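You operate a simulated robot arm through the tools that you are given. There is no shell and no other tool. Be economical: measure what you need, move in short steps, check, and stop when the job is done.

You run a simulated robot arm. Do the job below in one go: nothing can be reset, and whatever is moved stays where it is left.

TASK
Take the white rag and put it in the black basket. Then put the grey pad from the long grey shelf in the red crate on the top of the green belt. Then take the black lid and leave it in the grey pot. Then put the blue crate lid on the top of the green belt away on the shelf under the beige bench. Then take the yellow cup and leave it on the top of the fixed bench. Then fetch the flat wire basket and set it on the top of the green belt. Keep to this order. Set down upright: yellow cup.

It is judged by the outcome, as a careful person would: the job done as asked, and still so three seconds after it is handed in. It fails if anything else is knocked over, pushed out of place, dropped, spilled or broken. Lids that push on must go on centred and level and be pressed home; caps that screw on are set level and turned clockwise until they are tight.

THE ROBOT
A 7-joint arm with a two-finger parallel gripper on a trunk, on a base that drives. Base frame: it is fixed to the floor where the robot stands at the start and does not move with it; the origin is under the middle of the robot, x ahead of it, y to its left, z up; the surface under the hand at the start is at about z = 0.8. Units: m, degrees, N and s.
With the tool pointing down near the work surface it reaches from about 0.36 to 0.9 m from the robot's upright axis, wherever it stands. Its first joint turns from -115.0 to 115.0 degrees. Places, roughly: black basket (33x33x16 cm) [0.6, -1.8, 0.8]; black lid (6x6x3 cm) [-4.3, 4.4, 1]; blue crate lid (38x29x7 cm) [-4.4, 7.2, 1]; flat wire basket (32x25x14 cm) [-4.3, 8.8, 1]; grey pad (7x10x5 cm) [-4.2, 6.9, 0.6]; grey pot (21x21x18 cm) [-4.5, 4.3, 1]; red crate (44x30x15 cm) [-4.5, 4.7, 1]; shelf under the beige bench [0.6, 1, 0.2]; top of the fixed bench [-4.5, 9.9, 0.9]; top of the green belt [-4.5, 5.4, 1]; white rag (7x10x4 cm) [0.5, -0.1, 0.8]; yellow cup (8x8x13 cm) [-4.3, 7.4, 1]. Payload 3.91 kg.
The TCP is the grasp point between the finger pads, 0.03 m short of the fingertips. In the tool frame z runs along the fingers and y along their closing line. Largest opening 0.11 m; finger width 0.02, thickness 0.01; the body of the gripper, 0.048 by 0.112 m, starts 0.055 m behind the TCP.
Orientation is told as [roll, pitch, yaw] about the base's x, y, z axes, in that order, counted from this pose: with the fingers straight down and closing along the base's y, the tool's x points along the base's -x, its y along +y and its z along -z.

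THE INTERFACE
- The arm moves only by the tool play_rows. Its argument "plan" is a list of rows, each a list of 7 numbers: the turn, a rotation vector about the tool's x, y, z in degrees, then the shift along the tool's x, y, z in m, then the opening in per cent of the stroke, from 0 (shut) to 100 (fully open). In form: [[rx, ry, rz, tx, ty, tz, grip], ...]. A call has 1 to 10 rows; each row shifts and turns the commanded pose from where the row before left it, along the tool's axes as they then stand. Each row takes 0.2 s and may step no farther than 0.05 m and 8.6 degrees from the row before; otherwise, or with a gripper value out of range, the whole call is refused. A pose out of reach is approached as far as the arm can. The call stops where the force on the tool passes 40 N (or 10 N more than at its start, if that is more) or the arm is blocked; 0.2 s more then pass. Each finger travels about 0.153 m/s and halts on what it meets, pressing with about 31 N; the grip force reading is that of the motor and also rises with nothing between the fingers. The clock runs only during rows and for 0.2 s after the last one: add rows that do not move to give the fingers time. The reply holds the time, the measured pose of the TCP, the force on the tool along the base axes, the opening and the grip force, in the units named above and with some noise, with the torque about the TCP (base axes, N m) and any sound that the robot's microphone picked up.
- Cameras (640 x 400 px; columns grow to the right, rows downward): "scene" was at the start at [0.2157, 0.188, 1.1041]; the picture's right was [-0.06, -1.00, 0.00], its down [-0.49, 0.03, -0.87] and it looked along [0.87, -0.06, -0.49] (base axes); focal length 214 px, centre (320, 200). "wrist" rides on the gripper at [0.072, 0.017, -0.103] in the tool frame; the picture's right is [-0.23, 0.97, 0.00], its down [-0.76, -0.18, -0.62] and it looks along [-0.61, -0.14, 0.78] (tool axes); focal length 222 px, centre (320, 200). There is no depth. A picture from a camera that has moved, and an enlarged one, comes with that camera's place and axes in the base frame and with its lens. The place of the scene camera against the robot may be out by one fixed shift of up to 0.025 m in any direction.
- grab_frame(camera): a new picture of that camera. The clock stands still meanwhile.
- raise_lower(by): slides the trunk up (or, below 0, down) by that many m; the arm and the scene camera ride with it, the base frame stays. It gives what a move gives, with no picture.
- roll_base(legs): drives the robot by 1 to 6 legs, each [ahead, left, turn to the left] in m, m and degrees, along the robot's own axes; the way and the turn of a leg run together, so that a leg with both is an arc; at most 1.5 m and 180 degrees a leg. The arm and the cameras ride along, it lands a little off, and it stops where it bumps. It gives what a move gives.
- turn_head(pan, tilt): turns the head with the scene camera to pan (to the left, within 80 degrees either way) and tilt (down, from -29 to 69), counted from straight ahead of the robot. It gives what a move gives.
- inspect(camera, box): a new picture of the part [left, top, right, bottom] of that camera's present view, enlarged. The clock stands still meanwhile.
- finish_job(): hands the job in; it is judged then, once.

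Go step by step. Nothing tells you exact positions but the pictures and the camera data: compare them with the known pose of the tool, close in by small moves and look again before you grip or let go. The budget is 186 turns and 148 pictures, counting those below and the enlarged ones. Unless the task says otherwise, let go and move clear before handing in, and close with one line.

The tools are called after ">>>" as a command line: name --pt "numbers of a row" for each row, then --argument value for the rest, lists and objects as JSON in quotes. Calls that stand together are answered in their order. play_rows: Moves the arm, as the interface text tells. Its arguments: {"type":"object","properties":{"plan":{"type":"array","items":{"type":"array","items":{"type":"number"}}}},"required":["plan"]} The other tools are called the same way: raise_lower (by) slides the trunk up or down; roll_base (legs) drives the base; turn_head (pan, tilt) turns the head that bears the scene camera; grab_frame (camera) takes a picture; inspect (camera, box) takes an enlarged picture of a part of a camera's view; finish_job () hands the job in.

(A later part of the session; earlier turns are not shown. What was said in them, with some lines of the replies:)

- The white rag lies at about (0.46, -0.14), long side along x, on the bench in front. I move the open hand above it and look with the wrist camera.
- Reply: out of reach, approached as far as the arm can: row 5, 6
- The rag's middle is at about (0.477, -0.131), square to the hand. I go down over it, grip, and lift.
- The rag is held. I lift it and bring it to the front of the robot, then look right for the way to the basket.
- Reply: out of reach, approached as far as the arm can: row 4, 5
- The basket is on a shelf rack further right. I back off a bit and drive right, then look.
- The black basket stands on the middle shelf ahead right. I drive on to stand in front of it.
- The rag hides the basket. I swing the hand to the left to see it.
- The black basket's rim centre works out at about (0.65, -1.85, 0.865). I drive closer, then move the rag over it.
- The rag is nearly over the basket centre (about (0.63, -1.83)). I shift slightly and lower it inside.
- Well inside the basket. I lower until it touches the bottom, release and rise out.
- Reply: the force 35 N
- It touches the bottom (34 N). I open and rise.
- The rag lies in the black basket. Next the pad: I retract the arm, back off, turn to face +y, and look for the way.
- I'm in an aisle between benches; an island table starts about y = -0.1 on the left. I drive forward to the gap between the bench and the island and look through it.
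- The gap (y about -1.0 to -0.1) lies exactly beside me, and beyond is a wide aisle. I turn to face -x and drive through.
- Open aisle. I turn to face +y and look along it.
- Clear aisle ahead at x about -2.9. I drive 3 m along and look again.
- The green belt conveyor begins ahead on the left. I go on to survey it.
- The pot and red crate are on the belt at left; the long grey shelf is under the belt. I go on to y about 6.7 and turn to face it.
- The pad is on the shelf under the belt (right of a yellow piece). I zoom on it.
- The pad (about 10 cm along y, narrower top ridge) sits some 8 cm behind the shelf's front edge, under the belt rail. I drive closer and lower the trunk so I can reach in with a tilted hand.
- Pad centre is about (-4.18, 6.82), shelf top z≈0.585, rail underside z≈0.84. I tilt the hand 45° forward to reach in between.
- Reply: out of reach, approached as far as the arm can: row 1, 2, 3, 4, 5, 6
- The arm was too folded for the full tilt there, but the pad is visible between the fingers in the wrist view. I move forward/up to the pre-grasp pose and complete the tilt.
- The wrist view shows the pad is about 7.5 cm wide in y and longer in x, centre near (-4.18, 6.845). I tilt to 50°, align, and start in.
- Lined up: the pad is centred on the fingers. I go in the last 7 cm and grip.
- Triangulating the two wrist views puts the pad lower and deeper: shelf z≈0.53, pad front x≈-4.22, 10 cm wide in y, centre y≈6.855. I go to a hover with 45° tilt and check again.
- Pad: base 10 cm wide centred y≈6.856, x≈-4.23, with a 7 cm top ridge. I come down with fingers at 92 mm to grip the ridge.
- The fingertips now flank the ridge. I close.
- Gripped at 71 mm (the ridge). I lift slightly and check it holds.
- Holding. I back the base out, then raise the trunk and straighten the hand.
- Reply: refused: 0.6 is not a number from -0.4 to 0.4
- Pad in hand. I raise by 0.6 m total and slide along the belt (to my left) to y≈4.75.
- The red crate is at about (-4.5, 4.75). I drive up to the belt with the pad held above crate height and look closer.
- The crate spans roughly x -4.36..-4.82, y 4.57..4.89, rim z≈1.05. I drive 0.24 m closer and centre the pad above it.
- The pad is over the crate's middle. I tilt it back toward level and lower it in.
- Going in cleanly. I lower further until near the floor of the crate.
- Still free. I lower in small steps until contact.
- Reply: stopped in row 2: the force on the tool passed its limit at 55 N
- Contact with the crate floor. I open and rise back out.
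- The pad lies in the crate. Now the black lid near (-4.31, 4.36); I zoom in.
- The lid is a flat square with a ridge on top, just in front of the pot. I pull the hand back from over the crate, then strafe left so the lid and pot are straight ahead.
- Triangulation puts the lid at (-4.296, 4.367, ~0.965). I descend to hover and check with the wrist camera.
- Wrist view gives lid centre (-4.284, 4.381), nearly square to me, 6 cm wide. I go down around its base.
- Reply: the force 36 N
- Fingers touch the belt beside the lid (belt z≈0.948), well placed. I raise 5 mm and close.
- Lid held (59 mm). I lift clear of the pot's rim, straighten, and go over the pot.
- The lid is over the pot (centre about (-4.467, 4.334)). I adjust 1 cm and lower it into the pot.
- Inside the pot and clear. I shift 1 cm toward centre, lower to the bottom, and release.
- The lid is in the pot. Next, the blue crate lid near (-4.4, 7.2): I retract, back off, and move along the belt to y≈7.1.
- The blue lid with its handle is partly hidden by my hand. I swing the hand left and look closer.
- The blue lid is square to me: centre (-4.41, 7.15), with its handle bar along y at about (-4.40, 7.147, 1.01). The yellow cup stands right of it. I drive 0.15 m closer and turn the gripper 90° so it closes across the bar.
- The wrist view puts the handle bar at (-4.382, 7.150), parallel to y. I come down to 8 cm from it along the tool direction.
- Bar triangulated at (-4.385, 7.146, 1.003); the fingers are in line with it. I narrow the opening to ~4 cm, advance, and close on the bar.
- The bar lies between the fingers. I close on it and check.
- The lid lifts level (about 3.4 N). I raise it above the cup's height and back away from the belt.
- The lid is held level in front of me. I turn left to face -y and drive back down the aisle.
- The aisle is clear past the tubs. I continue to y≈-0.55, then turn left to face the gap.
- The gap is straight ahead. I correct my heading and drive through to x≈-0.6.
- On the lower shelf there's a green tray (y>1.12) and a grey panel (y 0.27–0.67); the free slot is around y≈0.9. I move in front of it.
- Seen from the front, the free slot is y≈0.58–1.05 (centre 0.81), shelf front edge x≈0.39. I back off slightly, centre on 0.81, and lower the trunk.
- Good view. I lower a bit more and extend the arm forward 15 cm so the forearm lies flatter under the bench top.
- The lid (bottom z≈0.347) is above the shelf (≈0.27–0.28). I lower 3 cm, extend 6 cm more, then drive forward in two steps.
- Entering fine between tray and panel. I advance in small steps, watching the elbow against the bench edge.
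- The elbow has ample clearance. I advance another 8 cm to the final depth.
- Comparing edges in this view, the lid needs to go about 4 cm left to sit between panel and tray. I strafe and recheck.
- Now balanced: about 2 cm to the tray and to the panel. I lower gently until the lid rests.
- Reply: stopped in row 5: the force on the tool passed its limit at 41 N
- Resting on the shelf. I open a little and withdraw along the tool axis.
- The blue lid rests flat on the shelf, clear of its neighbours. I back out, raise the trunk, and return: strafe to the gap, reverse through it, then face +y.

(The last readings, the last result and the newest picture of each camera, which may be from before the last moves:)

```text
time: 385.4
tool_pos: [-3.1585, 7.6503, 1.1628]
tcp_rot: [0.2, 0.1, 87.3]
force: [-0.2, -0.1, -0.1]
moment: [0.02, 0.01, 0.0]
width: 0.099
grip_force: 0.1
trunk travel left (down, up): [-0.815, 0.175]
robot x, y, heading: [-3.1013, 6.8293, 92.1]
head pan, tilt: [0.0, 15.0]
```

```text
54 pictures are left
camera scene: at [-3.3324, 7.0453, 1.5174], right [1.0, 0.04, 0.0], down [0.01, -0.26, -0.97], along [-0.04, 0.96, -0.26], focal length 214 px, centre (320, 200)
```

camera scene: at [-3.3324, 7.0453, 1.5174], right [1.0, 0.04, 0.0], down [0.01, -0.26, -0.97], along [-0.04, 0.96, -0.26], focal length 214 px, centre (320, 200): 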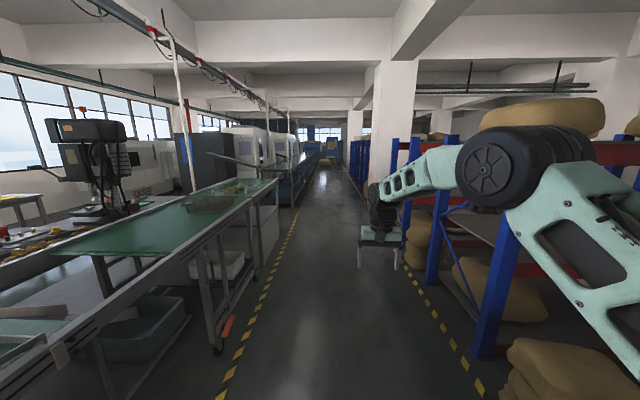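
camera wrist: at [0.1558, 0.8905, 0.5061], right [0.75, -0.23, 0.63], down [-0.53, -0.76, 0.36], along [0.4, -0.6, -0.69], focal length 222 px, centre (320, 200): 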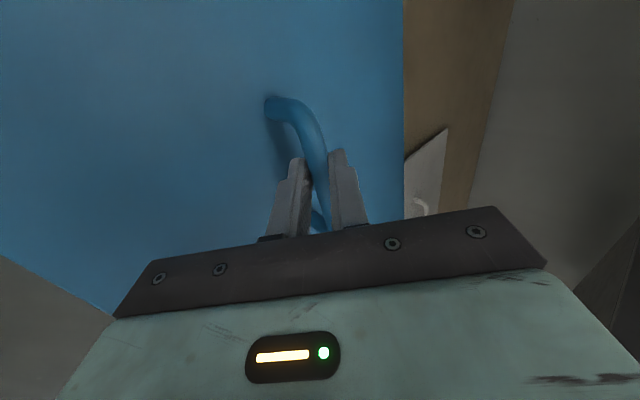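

Next the yellow cup at about (-4.3, 7.4). I turn to face the belt, move in front of the cup and look.

>>> roll_base --legs '[[0, 0, 88], [0, -0.45, 0], [-0.1, 0, 0]]'

>>> play_rows --pt "0 0 0 0.04 0 0 90" --pt "0 0 0 0.045 0 0 90" --pt "0 0 0 0.045 0 0 90" --pt "0 0 0 0.045 0 0 90" --pt "0 0 0 0.045 0.03 0 90" --pt "0 0 0 0 0.045 0 90" --pt "0 0 0 0 0.045 0 90" --pt "0 0 0 0 0.045 0 90" --pt "0 0 0 0 0.045 0 90"

>>> turn_head --pan -5 --tilt 32

>>> grab_frame --camera "scene"

```text
time: 392.6
tool_pos: [-3.8127, 7.2729, 1.1603]
tcp_rot: [0.3, -0.1, 173.6]
force: [-0.7, 0.1, -0.5]
moment: [0.0, 0.01, 0.01]
width: 0.099
grip_force: 0.0
trunk travel left (down, up): [-0.815, 0.175]
robot x, y, heading: [-2.9855, 7.2738, 178.1]
head pan, tilt: [0.0, 15.0]
```

```text
refused: row 5 steps farther than a row can; nothing moved
```

```text
time: 393.4
tool_pos: [-3.8124, 7.2746, 1.1632]
tcp_rot: [0.2, 0.0, 173.4]
force: [0.5, -0.3, 0.3]
moment: [-0.01, 0.0, -0.02]
width: 0.0992
grip_force: 0.0
trunk travel left (down, up): [-0.815, 0.175]
robot x, y, heading: [-2.9898, 7.2735, 178.2]
head pan, tilt: [-5.0, 32.0]
```

```text
53 pictures are left
camera scene: at [-3.2423, 7.0727, 1.4902], right [0.12, 0.99, 0.0], down [0.53, -0.06, -0.85], along [-0.84, 0.1, -0.53], focal length 214 px, centre (320, 200)
```

scene: 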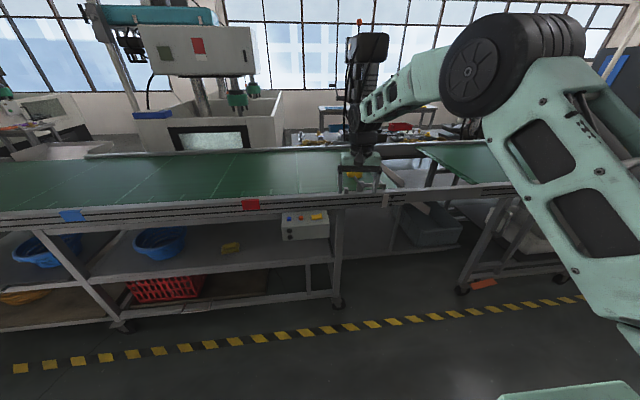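

The hand hides the cup; I pull it back and left.

>>> play_rows --pt "0 0 4 0.045 0.01 0 90" --pt "0 0 0 0.045 0.01 0 90" --pt "0 0 0 0.045 0.01 0 90" --pt "0 0 0 0.045 0.01 0 90" --pt "0 0 0 0.03 0.035 0 90" --pt "0 0 0 0 0.045 0 90" --pt "0 0 0 0 0.045 0 90" --pt "0 0 0 0 0.045 0 90" --pt "0 0 0 0 0.045 0 90"

>>> roll_base --legs '[[0.5, 0, 1.8]]'

>>> turn_head --pan -15 --tilt 35

>>> grab_frame --camera "scene"

```text
time: 395.4
tool_pos: [-3.6513, 6.988, 1.1616]
tcp_rot: [0.2, 0.1, 169.5]
force: [-0.6, 0.4, -0.2]
moment: [0.0, 0.0, 0.01]
width: 0.0988
grip_force: 0.0
trunk travel left (down, up): [-0.815, 0.175]
robot x, y, heading: [-2.9872, 7.2724, 178.1]
head pan, tilt: [-5.0, 32.0]
```

```text
time: 398.3
tool_pos: [-4.1402, 6.9713, 1.1629]
tcp_rot: [0.2, 0.0, 171.6]
force: [0.3, -0.1, -0.1]
moment: [-0.01, -0.04, 0.01]
width: 0.0991
grip_force: 0.0
trunk travel left (down, up): [-0.815, 0.175]
robot x, y, heading: [-3.4847, 7.2788, -179.7]
head pan, tilt: [-5.0, 32.0]
```

```text
time: 399.0
tool_pos: [-4.1393, 6.9695, 1.1622]
tcp_rot: [0.1, 0.0, 171.5]
force: [0.2, 0.3, -0.4]
moment: [0.01, -0.01, -0.02]
width: 0.0991
grip_force: 0.1
trunk travel left (down, up): [-0.815, 0.175]
robot x, y, heading: [-3.4884, 7.2796, -179.7]
head pan, tilt: [-15.0, 35.0]
```

```text
52 pictures are left
camera scene: at [-3.7301, 7.0848, 1.4855], right [0.25, 0.97, 0.0], down [0.56, -0.14, -0.82], along [-0.79, 0.21, -0.57], focal length 214 px, centre (320, 200)
```

scene: 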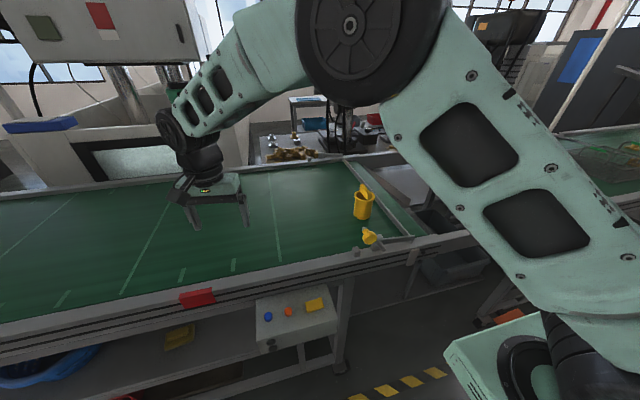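

>>> inspect --camera "scene" --box '[300, 150, 460, 270]'

```text
3.33 times, centred on (380, 210) of scene
camera zoom: at [-3.7301, 7.0848, 1.4855], right [0.25, 0.97, 0.0], down [0.56, -0.14, -0.82], along [-0.79, 0.21, -0.57], focal length 715 px, centre (120, 167)
```

zoom: 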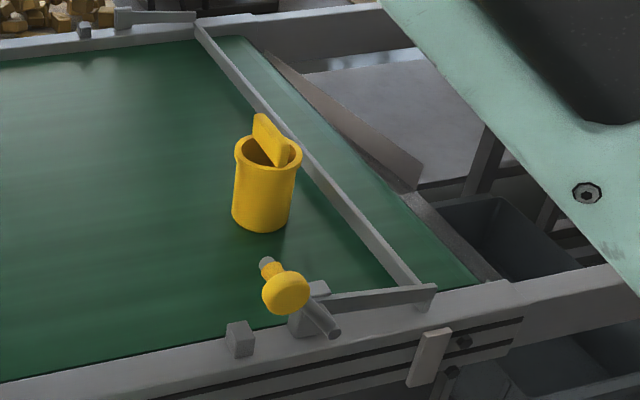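

The cup stands at about (-4.325, 7.42), close to a side rail, with a flap upright on top. I drive closer, square the hand, and hover above it.

>>> roll_base --legs '[[0.14, -0.1, 0]]'

>>> play_rows --pt "0 0 -8.4 0 0 -0.03 92" --pt "0 0 0 0 0 -0.04 100" --pt "0 0 0 -0.004 -0.043 0 100" --pt "0 0 0 -0.004 -0.043 0 100" --pt "0 0 0 -0.004 -0.043 0 100" --pt "0 0 0 -0.004 -0.043 0 100" --pt "0 0 0 -0.004 -0.043 0 100" --pt "0 0 0 -0.004 -0.043 0 100" --pt "0 0 0 -0.004 -0.043 0 100" --pt "0 0 0 -0.004 -0.043 0 100"

>>> grab_frame --camera "wrist"

>>> grab_frame --camera "scene"

```text
time: 400.5
tool_pos: [-4.28, 7.0682, 1.163]
tcp_rot: [0.2, -0.1, 171.7]
force: [0.1, 1.1, -0.7]
moment: [0.0, 0.0, 0.02]
width: 0.0989
grip_force: 0.1
trunk travel left (down, up): [-0.815, 0.175]
robot x, y, heading: [-3.629, 7.3799, -179.7]
head pan, tilt: [-15.0, 35.0]
```

```text
time: 402.7
tool_pos: [-4.3108, 7.4132, 1.2307]
tcp_rot: [0.1, -0.2, -179.9]
force: [0.0, -0.8, -0.4]
moment: [0.05, 0.01, 0.01]
width: 0.11
grip_force: 0.1
trunk travel left (down, up): [-0.815, 0.175]
robot x, y, heading: [-3.6297, 7.3825, -179.5]
head pan, tilt: [-15.0, 35.0]
```

```text
50 pictures are left
camera wrist: at [-4.2398, 7.3957, 1.333], right [-0.23, -0.97, 0.0], down [-0.76, 0.18, 0.62], along [-0.61, 0.14, -0.78], focal length 222 px, centre (320, 200)
```

wrist: 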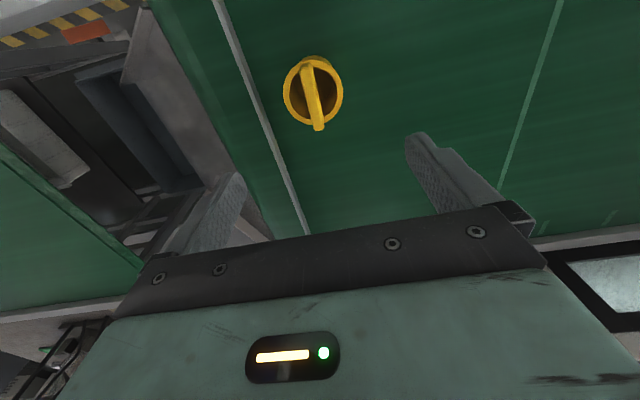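

```text
49 pictures are left
camera scene: at [-3.8715, 7.1844, 1.4854], right [0.25, 0.97, 0.0], down [0.56, -0.14, -0.82], along [-0.79, 0.21, -0.57], focal length 214 px, centre (320, 200)
```

scene: 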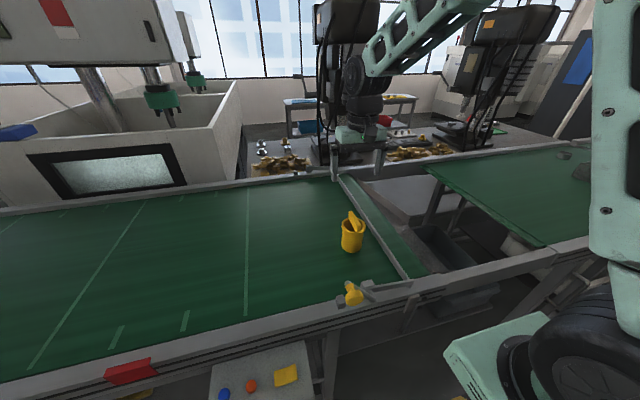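

The cup's centre is at (-4.302, 7.417) by the wrist view, flap along x under the palm. I go straight down and grip the upper body.

>>> play_rows --pt "0 0 0 0.005 -0.002 0.04 100" --pt "0 0 0 0.004 -0.002 0.04 100" --pt "0 0 0 0 0 0.04 100" --pt "0 0 0 0 0 0.04 100"

>>> grab_frame --camera "wrist"

>>> inspect --camera "scene" --box '[270, 130, 430, 310]'

```text
time: 403.7
tool_pos: [-4.3049, 7.418, 1.0696]
tcp_rot: [0.1, -0.1, -180.1]
force: [-0.3, 0.4, 0.4]
moment: [0.0, 0.01, 0.0]
width: 0.1099
grip_force: 0.1
trunk travel left (down, up): [-0.815, 0.175]
robot x, y, heading: [-3.6295, 7.379, -179.5]
head pan, tilt: [-15.0, 35.0]
```

```text
48 pictures are left
camera wrist: at [-4.233, 7.4017, 1.1717], right [-0.23, -0.97, 0.0], down [-0.76, 0.18, 0.62], along [-0.61, 0.14, -0.78], focal length 222 px, centre (320, 200)
```

wrist: 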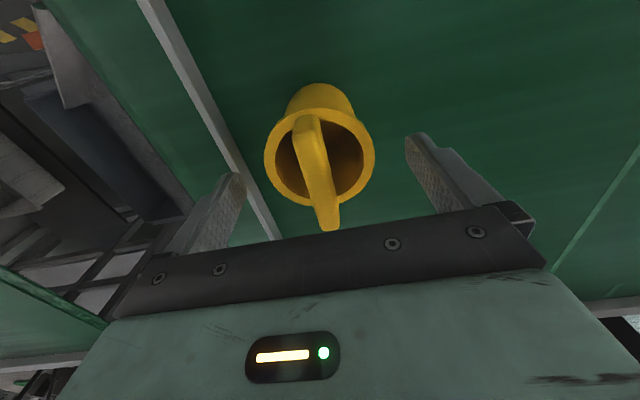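

```text
2.22 times, centred on (350, 220) of scene
camera zoom: at [-3.8712, 7.185, 1.4856], right [0.25, 0.97, 0.0], down [0.55, -0.14, -0.82], along [-0.79, 0.21, -0.57], focal length 477 px, centre (253, 156)
```

zoom: 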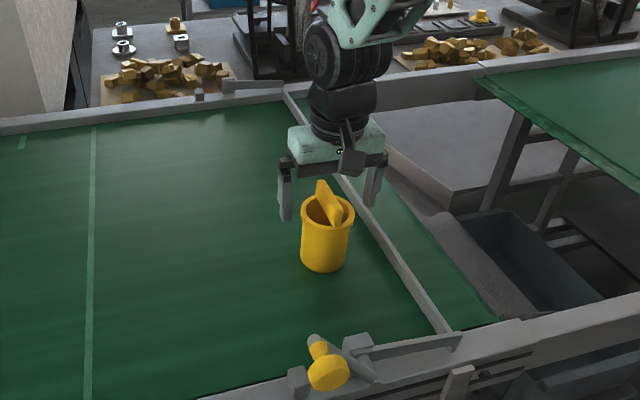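

>>> play_rows --pt "0 0 0 -0.002 0 0.02 100" --pt "0 0 0 0 0 0.015 100" --pt "0 0 0 0 0 0 40" --pt "0 0 0 0 0 0 20" --pt "0 0 0 0 0 0 20" --pt "0 0 0 0 0 0 0"

>>> inspect --camera "scene" --box '[270, 130, 430, 310]'

```text
time: 405.1
tool_pos: [-4.3077, 7.4185, 1.0357]
tcp_rot: [0.2, 0.0, -180.0]
force: [0.0, -0.4, 0.1]
moment: [0.01, 0.0, 0.01]
width: 0.0735
grip_force: 31.1
trunk travel left (down, up): [-0.815, 0.175]
robot x, y, heading: [-3.6269, 7.3786, -179.5]
head pan, tilt: [-15.0, 35.0]
```

```text
2.22 times, centred on (350, 220) of scene
camera zoom: at [-3.8717, 7.1849, 1.4855], right [0.25, 0.97, 0.0], down [0.56, -0.14, -0.82], along [-0.79, 0.21, -0.57], focal length 477 px, centre (253, 156)
```

zoom: 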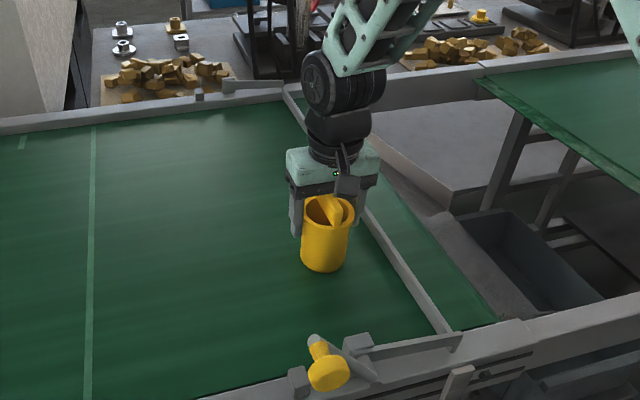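

Cup gripped (73 mm). I lift, back off, and move right along to the fixed bench near y≈9.9.

>>> play_rows --pt "0 0 0 0 0 -0.04 0" --pt "0 0 0 0 0 -0.045 0" --pt "0 0 0 0 0 -0.045 0" --pt "0 0 0 0 0 -0.045 0"

>>> roll_base --legs '[[-0.6, 0, 0], [0, -1.2, 0], [0, -1.1, 0]]'

>>> turn_head --pan 0 --tilt 30

>>> grab_frame --camera "scene"

```text
time: 406.1
tool_pos: [-4.3087, 7.4172, 1.2114]
tcp_rot: [0.1, -0.1, -180.0]
force: [-1.2, -0.2, -1.0]
moment: [-0.01, -0.02, -0.03]
width: 0.0734
grip_force: 31.2
trunk travel left (down, up): [-0.815, 0.175]
robot x, y, heading: [-3.6247, 7.3841, -179.6]
head pan, tilt: [-15.0, 35.0]
```

```text
time: 420.4
tool_pos: [-3.7163, 9.7232, 1.2114]
tcp_rot: [0.3, 0.0, 180.0]
force: [0.1, 0.4, -1.0]
moment: [0.02, -0.02, -0.05]
width: 0.0734
grip_force: 30.3
trunk travel left (down, up): [-0.815, 0.175]
robot x, y, heading: [-3.0361, 9.6811, -179.5]
head pan, tilt: [-15.0, 35.0]
```

```text
time: 421.2
tool_pos: [-3.7165, 9.7227, 1.2105]
tcp_rot: [0.1, 0.1, 179.8]
force: [-0.6, 0.5, -1.7]
moment: [-0.01, 0.01, -0.01]
width: 0.0734
grip_force: 31.2
trunk travel left (down, up): [-0.815, 0.175]
robot x, y, heading: [-3.0345, 9.6784, -179.8]
head pan, tilt: [0.0, 30.0]
```

```text
45 pictures are left
camera scene: at [-3.2855, 9.4655, 1.4933], right [0.0, 1.0, 0.0], down [0.5, 0.0, -0.87], along [-0.87, 0.0, -0.5], focal length 214 px, centre (320, 200)
```

scene: 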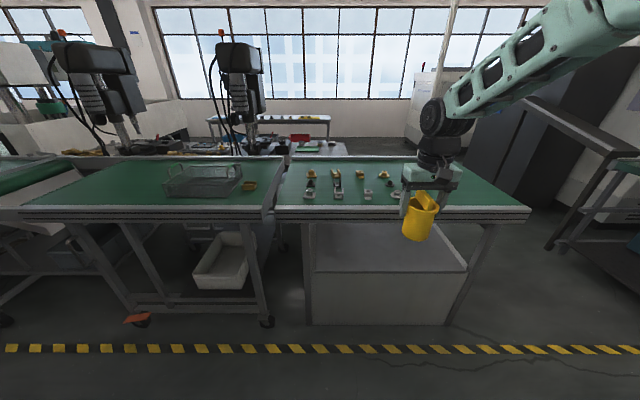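

The fixed bench (y≈9.3–10.5) has small parts on its left and middle; its right part looks free. I move right and look before going over it.

>>> roll_base --legs '[[0, -0.42, 0], [0.35, 0, 0]]'

>>> turn_head --pan -5 --tilt 35

>>> grab_frame --camera "scene"

>>> grab_frame --camera "wrist"

```text
time: 425.6
tool_pos: [-4.0683, 10.1366, 1.2106]
tcp_rot: [0.3, 0.0, -180.1]
force: [0.6, -0.3, -0.1]
moment: [0.0, 0.03, -0.03]
width: 0.0735
grip_force: 31.0
trunk travel left (down, up): [-0.815, 0.175]
robot x, y, heading: [-3.3905, 10.0996, -179.4]
head pan, tilt: [0.0, 30.0]
```

```text
time: 426.3
tool_pos: [-4.0688, 10.1377, 1.2106]
tcp_rot: [0.2, 0.0, -180.0]
force: [0.6, 0.3, -1.1]
moment: [0.01, -0.03, 0.03]
width: 0.0735
grip_force: 31.4
trunk travel left (down, up): [-0.815, 0.175]
robot x, y, heading: [-3.3883, 10.0959, -179.8]
head pan, tilt: [-5.0, 35.0]
```

```text
44 pictures are left
camera scene: at [-3.6357, 9.889, 1.4855], right [0.08, 1.0, 0.0], down [0.57, -0.05, -0.82], along [-0.82, 0.07, -0.57], focal length 214 px, centre (320, 200)
```

scene: 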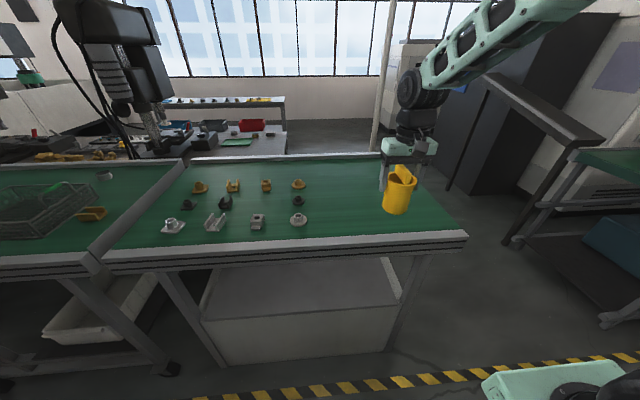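

```text
43 pictures are left
camera wrist: at [-3.9978, 10.1212, 1.3135], right [-0.23, -0.97, 0.0], down [-0.76, 0.18, 0.62], along [-0.61, 0.14, -0.78], focal length 222 px, centre (320, 200)
```

wrist: 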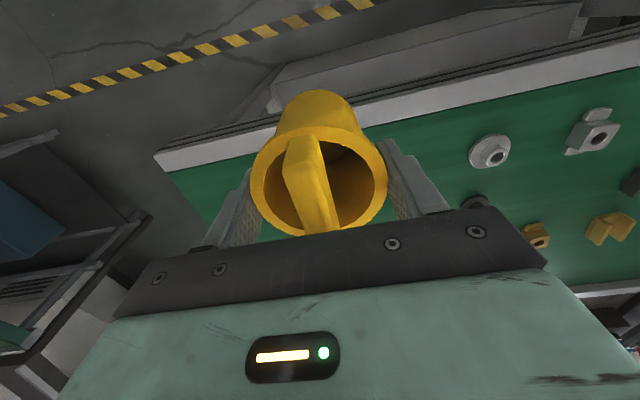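

The right part (y 10.0–10.4) is free. I drive in and put the cup above (-4.45, 10.19).

>>> roll_base --legs '[[0.28, -0.03, 0]]'

>>> play_rows --pt "0 0 0 -0.04 -0.005 0.02 0" --pt "0 0 0 -0.04 -0.005 0.02 0" --pt "0 0 0 0 0 0.04 0"

>>> grab_frame --camera "scene"

```text
time: 428.3
tool_pos: [-4.3503, 10.1618, 1.2119]
tcp_rot: [0.1, 0.0, -179.7]
force: [-0.4, -0.7, 0.1]
moment: [0.02, 0.02, -0.01]
width: 0.0734
grip_force: 30.6
trunk travel left (down, up): [-0.815, 0.175]
robot x, y, heading: [-3.6756, 10.1294, -179.2]
head pan, tilt: [-5.0, 35.0]
```

```text
time: 429.1
tool_pos: [-4.4335, 10.1703, 1.1312]
tcp_rot: [0.2, -0.1, -179.7]
force: [0.3, -0.4, -1.7]
moment: [0.0, 0.02, -0.01]
width: 0.0736
grip_force: 31.4
trunk travel left (down, up): [-0.815, 0.175]
robot x, y, heading: [-3.6725, 10.1267, -179.2]
head pan, tilt: [-5.0, 35.0]
```

```text
42 pictures are left
camera scene: at [-3.9159, 9.9156, 1.4856], right [0.08, 1.0, 0.0], down [0.57, -0.04, -0.82], along [-0.82, 0.06, -0.57], focal length 214 px, centre (320, 200)
```

scene: 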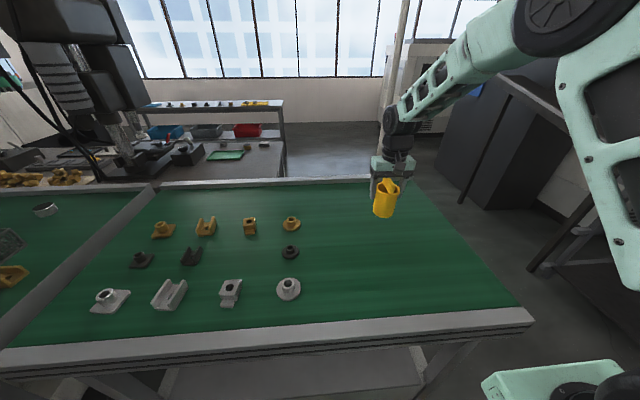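

Clear surface below. I lower until it touches.

>>> play_rows --pt "0 0 0 0 0 0.03 0" --pt "0 0 0 0 0 0.02 0" --pt "0 0 0 0 0 0.015 0" --pt "0 0 0 0 0 0.01 0" --pt "0 0 0 0 0 0.01 0" --pt "0 0 0 0 0 0.008 0" --pt "0 0 0 0 0 0.008 0" --pt "0 0 0 0 0 0.008 0" --pt "0 0 0 0 0 0.008 0" --pt "0 0 0 0 0 0.008 0"

>>> grab_frame --camera "scene"

```text
time: 431.1
tool_pos: [-4.4313, 10.1726, 1.0205]
tcp_rot: [0.1, -0.5, -179.8]
force: [8.3, 0.8, 18.5]
moment: [0.16, -0.51, -0.02]
width: 0.0735
grip_force: 30.6
trunk travel left (down, up): [-0.815, 0.175]
robot x, y, heading: [-3.6763, 10.1252, -179.4]
head pan, tilt: [-5.0, 35.0]
stopped in row 10: the force on the tool passed its limit at 58 N (the readings are from after the stop); the commanded pose is now the measured one
```

```text
41 pictures are left
camera scene: at [-3.9149, 9.9157, 1.4855], right [0.08, 1.0, 0.0], down [0.57, -0.04, -0.82], along [-0.82, 0.06, -0.57], focal length 214 px, centre (320, 200)
```

scene: 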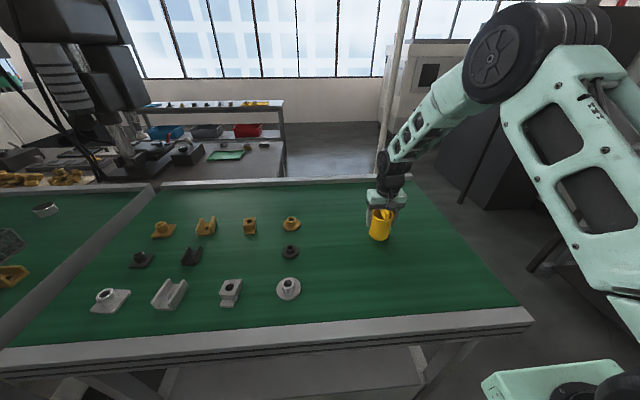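

Contact made. I relieve the pressure, open, and rise.

>>> play_rows --pt "0 0 0 0 0 -0.002 0" --pt "0 0 0 0 0 0 75" --pt "0 0 0 0 0 0 100" --pt "0 0 0 0 0 0 100" --pt "0 0 0 0 0 -0.03 100" --pt "0 0 0 0 0 -0.045 100" --pt "0 0 0 0 0 -0.045 100" --pt "0 0 0 0 0 -0.045 100" --pt "0 0 0 0 0 -0.045 100"

>>> inspect --camera "scene" --box '[280, 130, 480, 280]'

```text
time: 433.1
tool_pos: [-4.4314, 10.1731, 1.2326]
tcp_rot: [0.1, -0.3, -179.9]
force: [-0.3, 0.0, -0.6]
moment: [-0.03, -0.09, 0.0]
width: 0.1101
grip_force: 0.1
trunk travel left (down, up): [-0.815, 0.175]
robot x, y, heading: [-3.6744, 10.1291, -179.4]
head pan, tilt: [-5.0, 35.0]
```

```text
2.67 times, centred on (380, 205) of scene
camera zoom: at [-3.9166, 9.9156, 1.4854], right [0.08, 1.0, 0.0], down [0.57, -0.04, -0.82], along [-0.82, 0.06, -0.57], focal length 572 px, centre (160, 187)
```

zoom: 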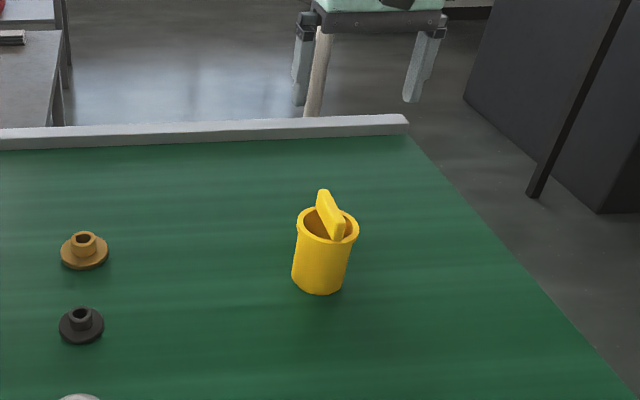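

The cup stands upright on the fixed bench. Last: the flat wire basket near (-4.3, 8.8). I back off and strafe left.

>>> roll_base --legs '[[-0.6, 0, -0.6], [0, 1.25, 0], [0.2, 0, 0]]'

>>> turn_head --pan -5 --tilt 38

>>> grab_frame --camera "scene"

```text
time: 443.7
tool_pos: [-4.0355, 8.9424, 1.2318]
tcp_rot: [0.1, -0.4, 178.7]
force: [0.7, -0.7, -0.5]
moment: [-0.04, 0.01, 0.02]
width: 0.11
grip_force: 0.1
trunk travel left (down, up): [-0.815, 0.175]
robot x, y, heading: [-3.2768, 8.8736, 178.9]
head pan, tilt: [-5.0, 35.0]
```

```text
time: 444.3
tool_pos: [-4.0354, 8.9412, 1.2328]
tcp_rot: [0.1, -0.4, 178.6]
force: [-0.5, -1.0, -0.8]
moment: [-0.01, -0.03, -0.01]
width: 0.1099
grip_force: 0.0
trunk travel left (down, up): [-0.815, 0.175]
robot x, y, heading: [-3.2761, 8.8743, 179.1]
head pan, tilt: [-5.0, 38.0]
```

```text
39 pictures are left
camera scene: at [-3.5259, 8.6682, 1.4809], right [0.1, 0.99, 0.0], down [0.61, -0.06, -0.79], along [-0.78, 0.08, -0.62], focal length 214 px, centre (320, 200)
```

scene: 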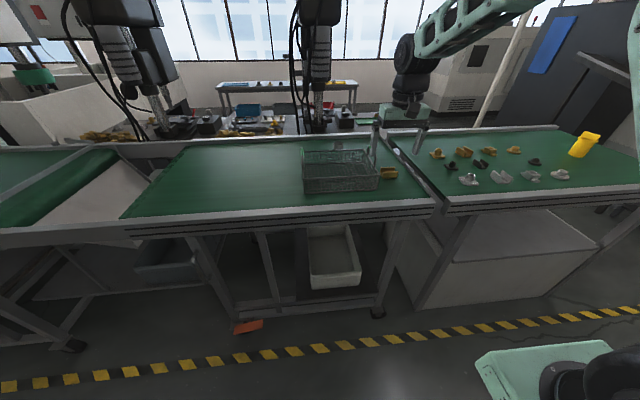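

>>> inspect --camera "scene" --box '[270, 110, 430, 210]'

```text
4.00 times, centred on (350, 160) of scene
camera zoom: at [-3.5259, 8.6682, 1.4809], right [0.1, 0.99, 0.0], down [0.61, -0.06, -0.79], along [-0.78, 0.08, -0.62], focal length 858 px, centre (200, 360)
```

zoom: 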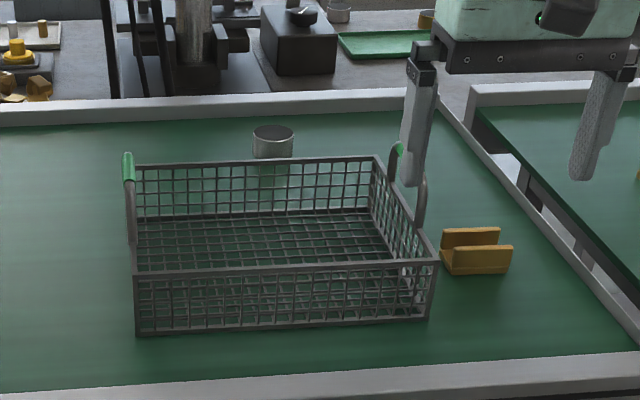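

The basket is about x -4.25..-4.5, y 8.68..8.99, rim z≈1.02, with loop handles at both ends. I'll hold it by the middle of its front wall, closing across it; so I move closer and turn the gripper 90°.

>>> roll_base --legs '[[0.25, 0, 1]]'

>>> play_rows --pt "0 0 8.5 0 0 0 60" --pt "0 0 8.5 0 0 0 60" --pt "0 0 8.5 0 0 0 60" --pt "0 0 8.5 0 0 0 60" --pt "0 0 8.5 0 0 0 60" --pt "0 0 8.5 0 0 0 60" --pt "0 0 8.5 0 0 0 60" --pt "0 0 8.5 0 0 0 60" --pt "0 0 8.5 0 0 0 60" --pt "0 0 8.5 0 0 0 60"

```text
time: 446.1
tool_pos: [-4.2874, 8.9299, 1.2329]
tcp_rot: [0.1, -0.4, 179.7]
force: [0.5, 0.0, -0.1]
moment: [-0.01, 0.04, 0.0]
width: 0.1101
grip_force: 0.1
trunk travel left (down, up): [-0.815, 0.175]
robot x, y, heading: [-3.5303, 8.879, -179.8]
head pan, tilt: [-5.0, 38.0]
```

```text
time: 448.3
tool_pos: [-4.2887, 8.9296, 1.2323]
tcp_rot: [0.4, 0.1, 94.4]
force: [-0.2, 1.0, 1.1]
moment: [-0.04, -0.02, 0.01]
width: 0.066
grip_force: 0.0
trunk travel left (down, up): [-0.815, 0.175]
robot x, y, heading: [-3.5293, 8.8761, -179.9]
head pan, tilt: [-5.0, 38.0]
```

>>> play_rows --pt "0 0 4.4 0.03 -0.02 0.017 55" --pt "0 0 0 0.03 -0.02 0.017 55" --pt "0 0 0 0.03 -0.02 0.017 55"

>>> grab_frame --camera "wrist"

>>> grab_frame --camera "scene"

```text
time: 449.1
tool_pos: [-4.2262, 8.8431, 1.1815]
tcp_rot: [0.4, 0.1, 90.2]
force: [-1.5, 0.4, 0.3]
moment: [-0.03, 0.02, -0.01]
width: 0.0605
grip_force: 0.0
trunk travel left (down, up): [-0.815, 0.175]
robot x, y, heading: [-3.5256, 8.8807, -180.2]
head pan, tilt: [-5.0, 38.0]
```

```text
37 pictures are left
camera wrist: at [-4.243, 8.7714, 1.2838], right [-0.97, 0.22, 0.01], down [0.18, 0.76, 0.62], along [0.14, 0.61, -0.78], focal length 222 px, centre (320, 200)
```

wrist: 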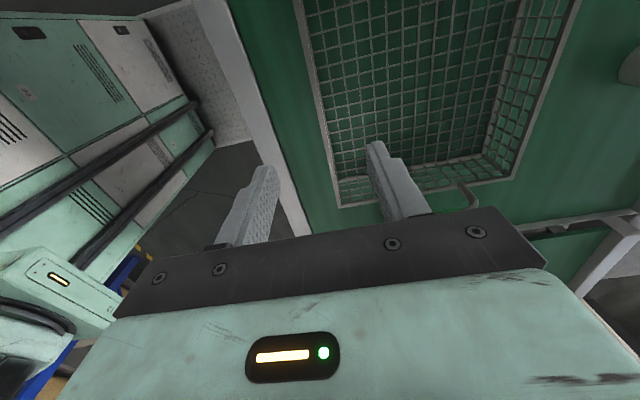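

```text
36 pictures are left
camera scene: at [-3.7733, 8.6667, 1.481], right [0.09, 1.0, 0.0], down [0.61, -0.05, -0.79], along [-0.79, 0.07, -0.62], focal length 214 px, centre (320, 200)
```

scene: 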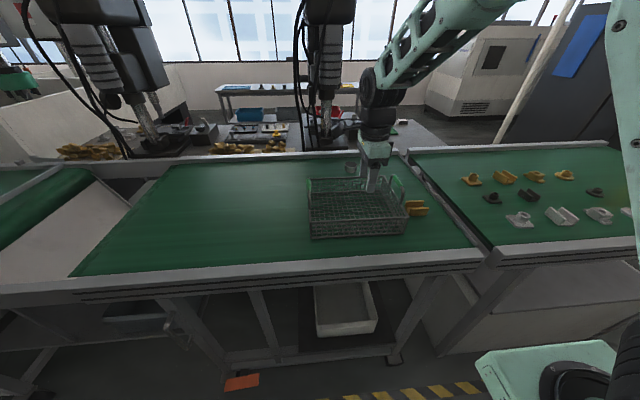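

The front wall's rim is at x≈-4.222, right under the open fingers, centred at y≈8.84. I go down over it.

>>> play_rows --pt "0 0 0 0 -0.003 0.04 55" --pt "0 0 0 0 0 0.04 55" --pt "0 0 0 0 0 0.04 55" --pt "0 0 0 0 0 0.03 55"

>>> grab_frame --camera "wrist"

>>> inspect --camera "scene" --box '[280, 110, 460, 260]'

```text
time: 450.1
tool_pos: [-4.2218, 8.8413, 1.0315]
tcp_rot: [0.4, 0.1, 90.3]
force: [0.1, 0.9, 0.6]
moment: [-0.04, 0.03, 0.0]
width: 0.0604
grip_force: 0.1
trunk travel left (down, up): [-0.815, 0.175]
robot x, y, heading: [-3.5283, 8.8778, -180.0]
head pan, tilt: [-5.0, 38.0]
```

```text
35 pictures are left
camera wrist: at [-4.2389, 8.7694, 1.1352], right [-0.97, 0.22, 0.01], down [0.18, 0.76, 0.62], along [0.13, 0.61, -0.78], focal length 222 px, centre (320, 200)
```

wrist: 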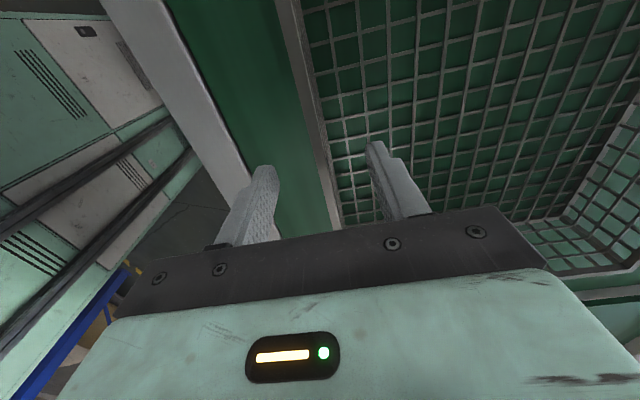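

```text
2.67 times, centred on (370, 185) of scene
camera zoom: at [-3.7728, 8.6663, 1.481], right [0.09, 1.0, 0.0], down [0.61, -0.05, -0.79], along [-0.79, 0.07, -0.62], focal length 572 px, centre (187, 240)
```

zoom: 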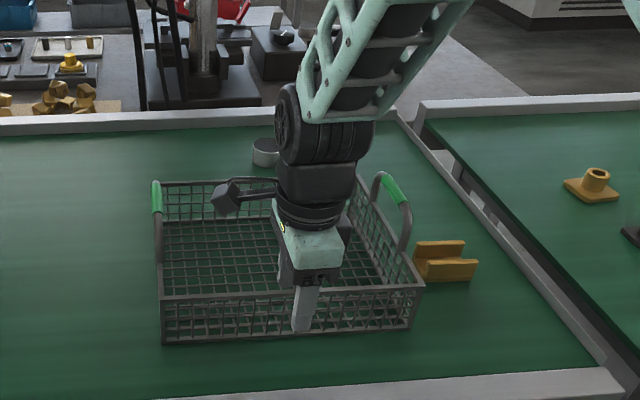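

The rim runs midway between the fingers. Down 3 cm more and grip.

>>> play_rows --pt "0 0 0 0 0 0.02 55" --pt "0 0 0 0 0 0.012 55" --pt "0 0 0 0 0 0 20" --pt "0 0 0 0 0 0 0" --pt "0 0 0 0 0 0 0"

>>> grab_frame --camera "wrist"

```text
time: 451.3
tool_pos: [-4.2226, 8.8408, 0.9995]
tcp_rot: [0.4, 0.1, 90.2]
force: [-0.3, 0.7, 1.6]
moment: [-0.31, -0.53, -0.27]
width: 0.0059
grip_force: 31.1
trunk travel left (down, up): [-0.815, 0.175]
robot x, y, heading: [-3.5282, 8.8753, -180.1]
head pan, tilt: [-5.0, 38.0]
```

```text
33 pictures are left
camera wrist: at [-4.2391, 8.7691, 1.1025], right [-0.97, 0.22, 0.01], down [0.18, 0.76, 0.62], along [0.13, 0.61, -0.78], focal length 222 px, centre (320, 200)
```

wrist: 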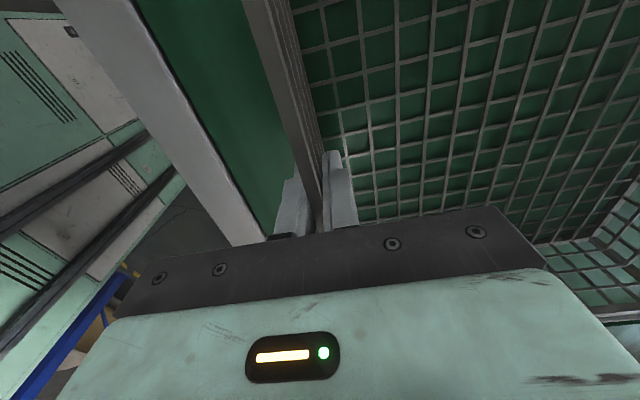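

Gripped on the wall (6 mm). I lift a little and see how it hangs.

>>> play_rows --pt "0 0 0 0 0 -0.015 0" --pt "0 0 0 0 0 -0.025 0" --pt "0 0 0 0 0 -0.03 0" --pt "0 0 0 0 0 0 0"

>>> inspect --camera "scene" --box '[280, 110, 460, 260]'

```text
time: 452.3
tool_pos: [-4.2229, 8.8416, 1.0697]
tcp_rot: [0.4, 0.0, 90.4]
force: [0.4, -0.3, -2.7]
moment: [-0.03, -0.48, 0.0]
width: 0.0059
grip_force: 30.7
trunk travel left (down, up): [-0.815, 0.175]
robot x, y, heading: [-3.5284, 8.8742, -179.9]
head pan, tilt: [-5.0, 38.0]
```

```text
2.67 times, centred on (370, 185) of scene
camera zoom: at [-3.7733, 8.6661, 1.4809], right [0.09, 1.0, 0.0], down [0.61, -0.05, -0.79], along [-0.78, 0.07, -0.62], focal length 572 px, centre (187, 240)
```

zoom: 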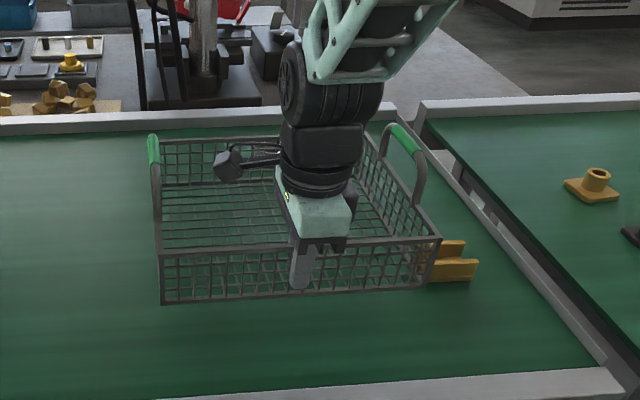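

The basket hangs level. I raise it, back off and strafe left to y≈5.5 on the main green belt.

>>> raise_lower --by 0.15

>>> roll_base --legs '[[-0.5, 0, 0], [0, 1.2, 0], [0, 1.2, 0], [0, 0.95, 0]]'

>>> turn_head --pan 0 --tilt 38

>>> grab_frame --camera "scene"

```text
time: 454.1
tool_pos: [-4.223, 8.8409, 1.2193]
tcp_rot: [0.3, 0.0, 90.2]
force: [0.2, 0.8, -4.0]
moment: [-0.01, -0.5, 0.04]
width: 0.0057
grip_force: 31.5
trunk travel left (down, up): [-0.965, 0.025]
robot x, y, heading: [-3.5278, 8.8739, -179.9]
head pan, tilt: [-5.0, 38.0]
```

```text
time: 473.0
tool_pos: [-3.7559, 5.49, 1.2196]
tcp_rot: [0.3, 0.2, 90.0]
force: [-0.2, -0.5, -3.4]
moment: [-0.02, -0.47, -0.01]
width: 0.0059
grip_force: 31.3
trunk travel left (down, up): [-0.965, 0.025]
robot x, y, heading: [-3.0588, 5.5216, 179.7]
head pan, tilt: [-5.0, 38.0]
```

```text
time: 473.7
tool_pos: [-3.7537, 5.4889, 1.2195]
tcp_rot: [0.3, 0.0, 89.9]
force: [-0.3, -0.9, -3.9]
moment: [0.04, -0.48, -0.01]
width: 0.006
grip_force: 31.2
trunk travel left (down, up): [-0.965, 0.025]
robot x, y, heading: [-3.0588, 5.5199, 179.7]
head pan, tilt: [0.0, 38.0]
```

```text
31 pictures are left
camera scene: at [-3.3061, 5.3038, 1.6309], right [0.01, 1.0, 0.0], down [0.62, 0.0, -0.79], along [-0.79, 0.0, -0.62], focal length 214 px, centre (320, 200)
```

scene: 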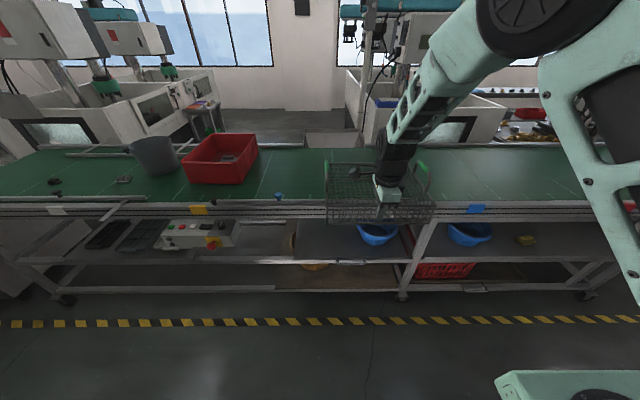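

The belt is empty here. I drive in and check before lowering.

>>> roll_base --legs '[[0.56, 0, 0]]'

>>> grab_frame --camera "scene"

```text
time: 476.9
tool_pos: [-4.3179, 5.4926, 1.2192]
tcp_rot: [0.2, 0.1, 89.9]
force: [0.2, 0.7, -3.7]
moment: [0.02, -0.47, -0.01]
width: 0.0059
grip_force: 30.9
trunk travel left (down, up): [-0.965, 0.025]
robot x, y, heading: [-3.6219, 5.5244, 179.7]
head pan, tilt: [0.0, 38.0]
```

```text
30 pictures are left
camera scene: at [-3.8685, 5.3066, 1.6309], right [0.01, 1.0, 0.0], down [0.62, 0.0, -0.79], along [-0.79, 0.0, -0.62], focal length 214 px, centre (320, 200)
```

scene: 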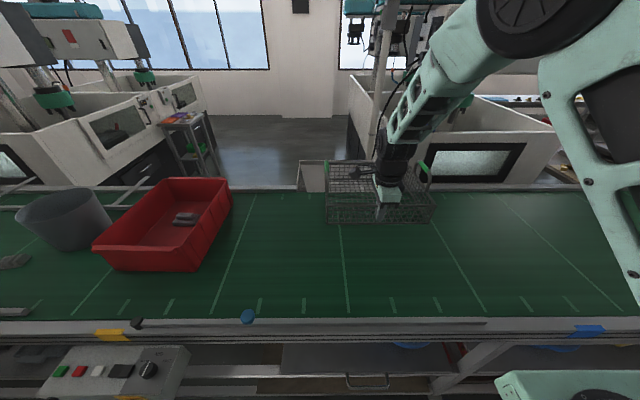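

Good spot well inside the belt. I lower to contact.

>>> play_rows --pt "0 0 0 0 0 0.045 0" --pt "0 0 0 0 0 0.045 0" --pt "0 0 0 0 0 0.045 0" --pt "0 0 0 0 0 0.04 0" --pt "0 0 0 0 0 0.02 0" --pt "0 0 0 0 0 0.01 0"

>>> grab_frame --camera "scene"

```text
time: 478.3
tool_pos: [-4.3203, 5.4935, 1.0133]
tcp_rot: [0.3, 0.1, 89.9]
force: [-0.8, 0.1, -4.2]
moment: [0.0, -0.45, -0.01]
width: 0.0059
grip_force: 31.1
trunk travel left (down, up): [-0.965, 0.025]
robot x, y, heading: [-3.6218, 5.5196, 179.5]
head pan, tilt: [0.0, 38.0]
```

```text
29 pictures are left
camera scene: at [-3.8687, 5.3066, 1.6309], right [0.01, 1.0, 0.0], down [0.62, 0.0, -0.79], along [-0.79, 0.0, -0.62], focal length 214 px, centre (320, 200)
```

scene: 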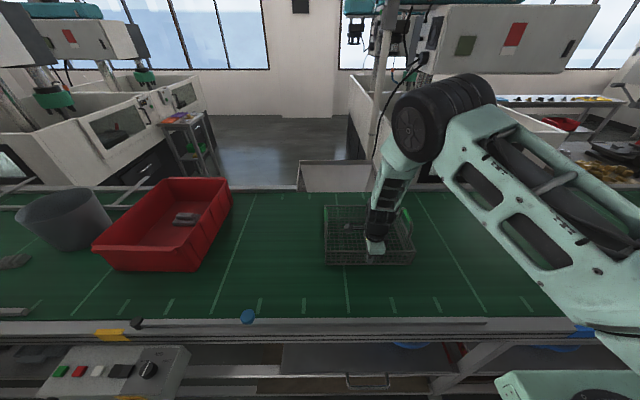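

>>> play_rows --pt "0 0 0 0 0 0.005 0" --pt "0 0 0 0 0 0.005 0" --pt "0 0 0 0 0 0.004 0" --pt "0 0 0 0 0 0.004 0" --pt "0 0 0 0 0 0.004 0"

```text
time: 479.5
tool_pos: [-4.3188, 5.4919, 0.9935]
tcp_rot: [0.5, 0.1, 89.9]
force: [2.3, -0.1, 27.3]
moment: [-0.04, -0.63, -0.02]
width: 0.006
grip_force: 30.7
trunk travel left (down, up): [-0.965, 0.025]
robot x, y, heading: [-3.6204, 5.5236, 179.8]
head pan, tilt: [0.0, 38.0]
```

The basket stands on the belt. I relieve the load, open, rise and check.

>>> play_rows --pt "0 0 0 0 0 -0.004 0" --pt "0 0 0 0 0 0 30" --pt "0 0 0 0 0 0 45" --pt "0 0 0 0 0 0 45" --pt "0 0 0 0 0 -0.03 45" --pt "0 0 0 0 0 -0.045 45" --pt "0 0 0 0 0 -0.045 45" --pt "0 0 0 0 0 -0.045 45" --pt "0 0 0 0 0 -0.045 45"

>>> roll_base --legs '[[-0.5, 0, 0]]'

>>> grab_frame --camera "scene"

```text
time: 481.5
tool_pos: [-4.3159, 5.4962, 1.2059]
tcp_rot: [0.3, 0.1, 90.0]
force: [0.5, -0.1, 0.1]
moment: [0.02, 0.01, -0.03]
width: 0.0497
grip_force: 0.1
trunk travel left (down, up): [-0.965, 0.025]
robot x, y, heading: [-3.622, 5.518, 179.5]
head pan, tilt: [0.0, 38.0]
```

```text
time: 484.5
tool_pos: [-3.809, 5.4946, 1.206]
tcp_rot: [0.3, 0.0, 89.8]
force: [0.1, -0.9, -0.6]
moment: [-0.01, -0.01, -0.03]
width: 0.0495
grip_force: 0.0
trunk travel left (down, up): [-0.965, 0.025]
robot x, y, heading: [-3.1166, 5.5178, 179.8]
head pan, tilt: [0.0, 38.0]
```

```text
28 pictures are left
camera scene: at [-3.3611, 5.3041, 1.6309], right [0.01, 1.0, 0.0], down [0.62, 0.0, -0.79], along [-0.79, 0.0, -0.62], focal length 214 px, centre (320, 200)
```

scene: 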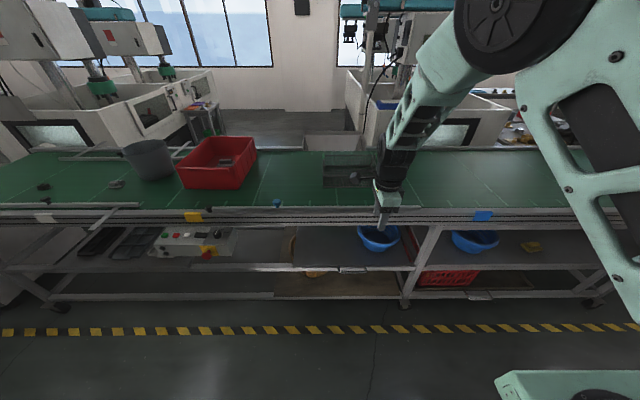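

The wire basket sits on the green belt, and the crate with the pad and the pot are undisturbed beside it. The hand is open and clear, so I hand in.

>>> finish_job

```text
The job is handed in.
```

All six items were placed in the order asked: the rag in the black basket, the pad in the red crate, the black lid in the grey pot, the blue crate lid on the shelf under the beige bench, the cup upright on the fixed bench, and the wire basket on the green belt.
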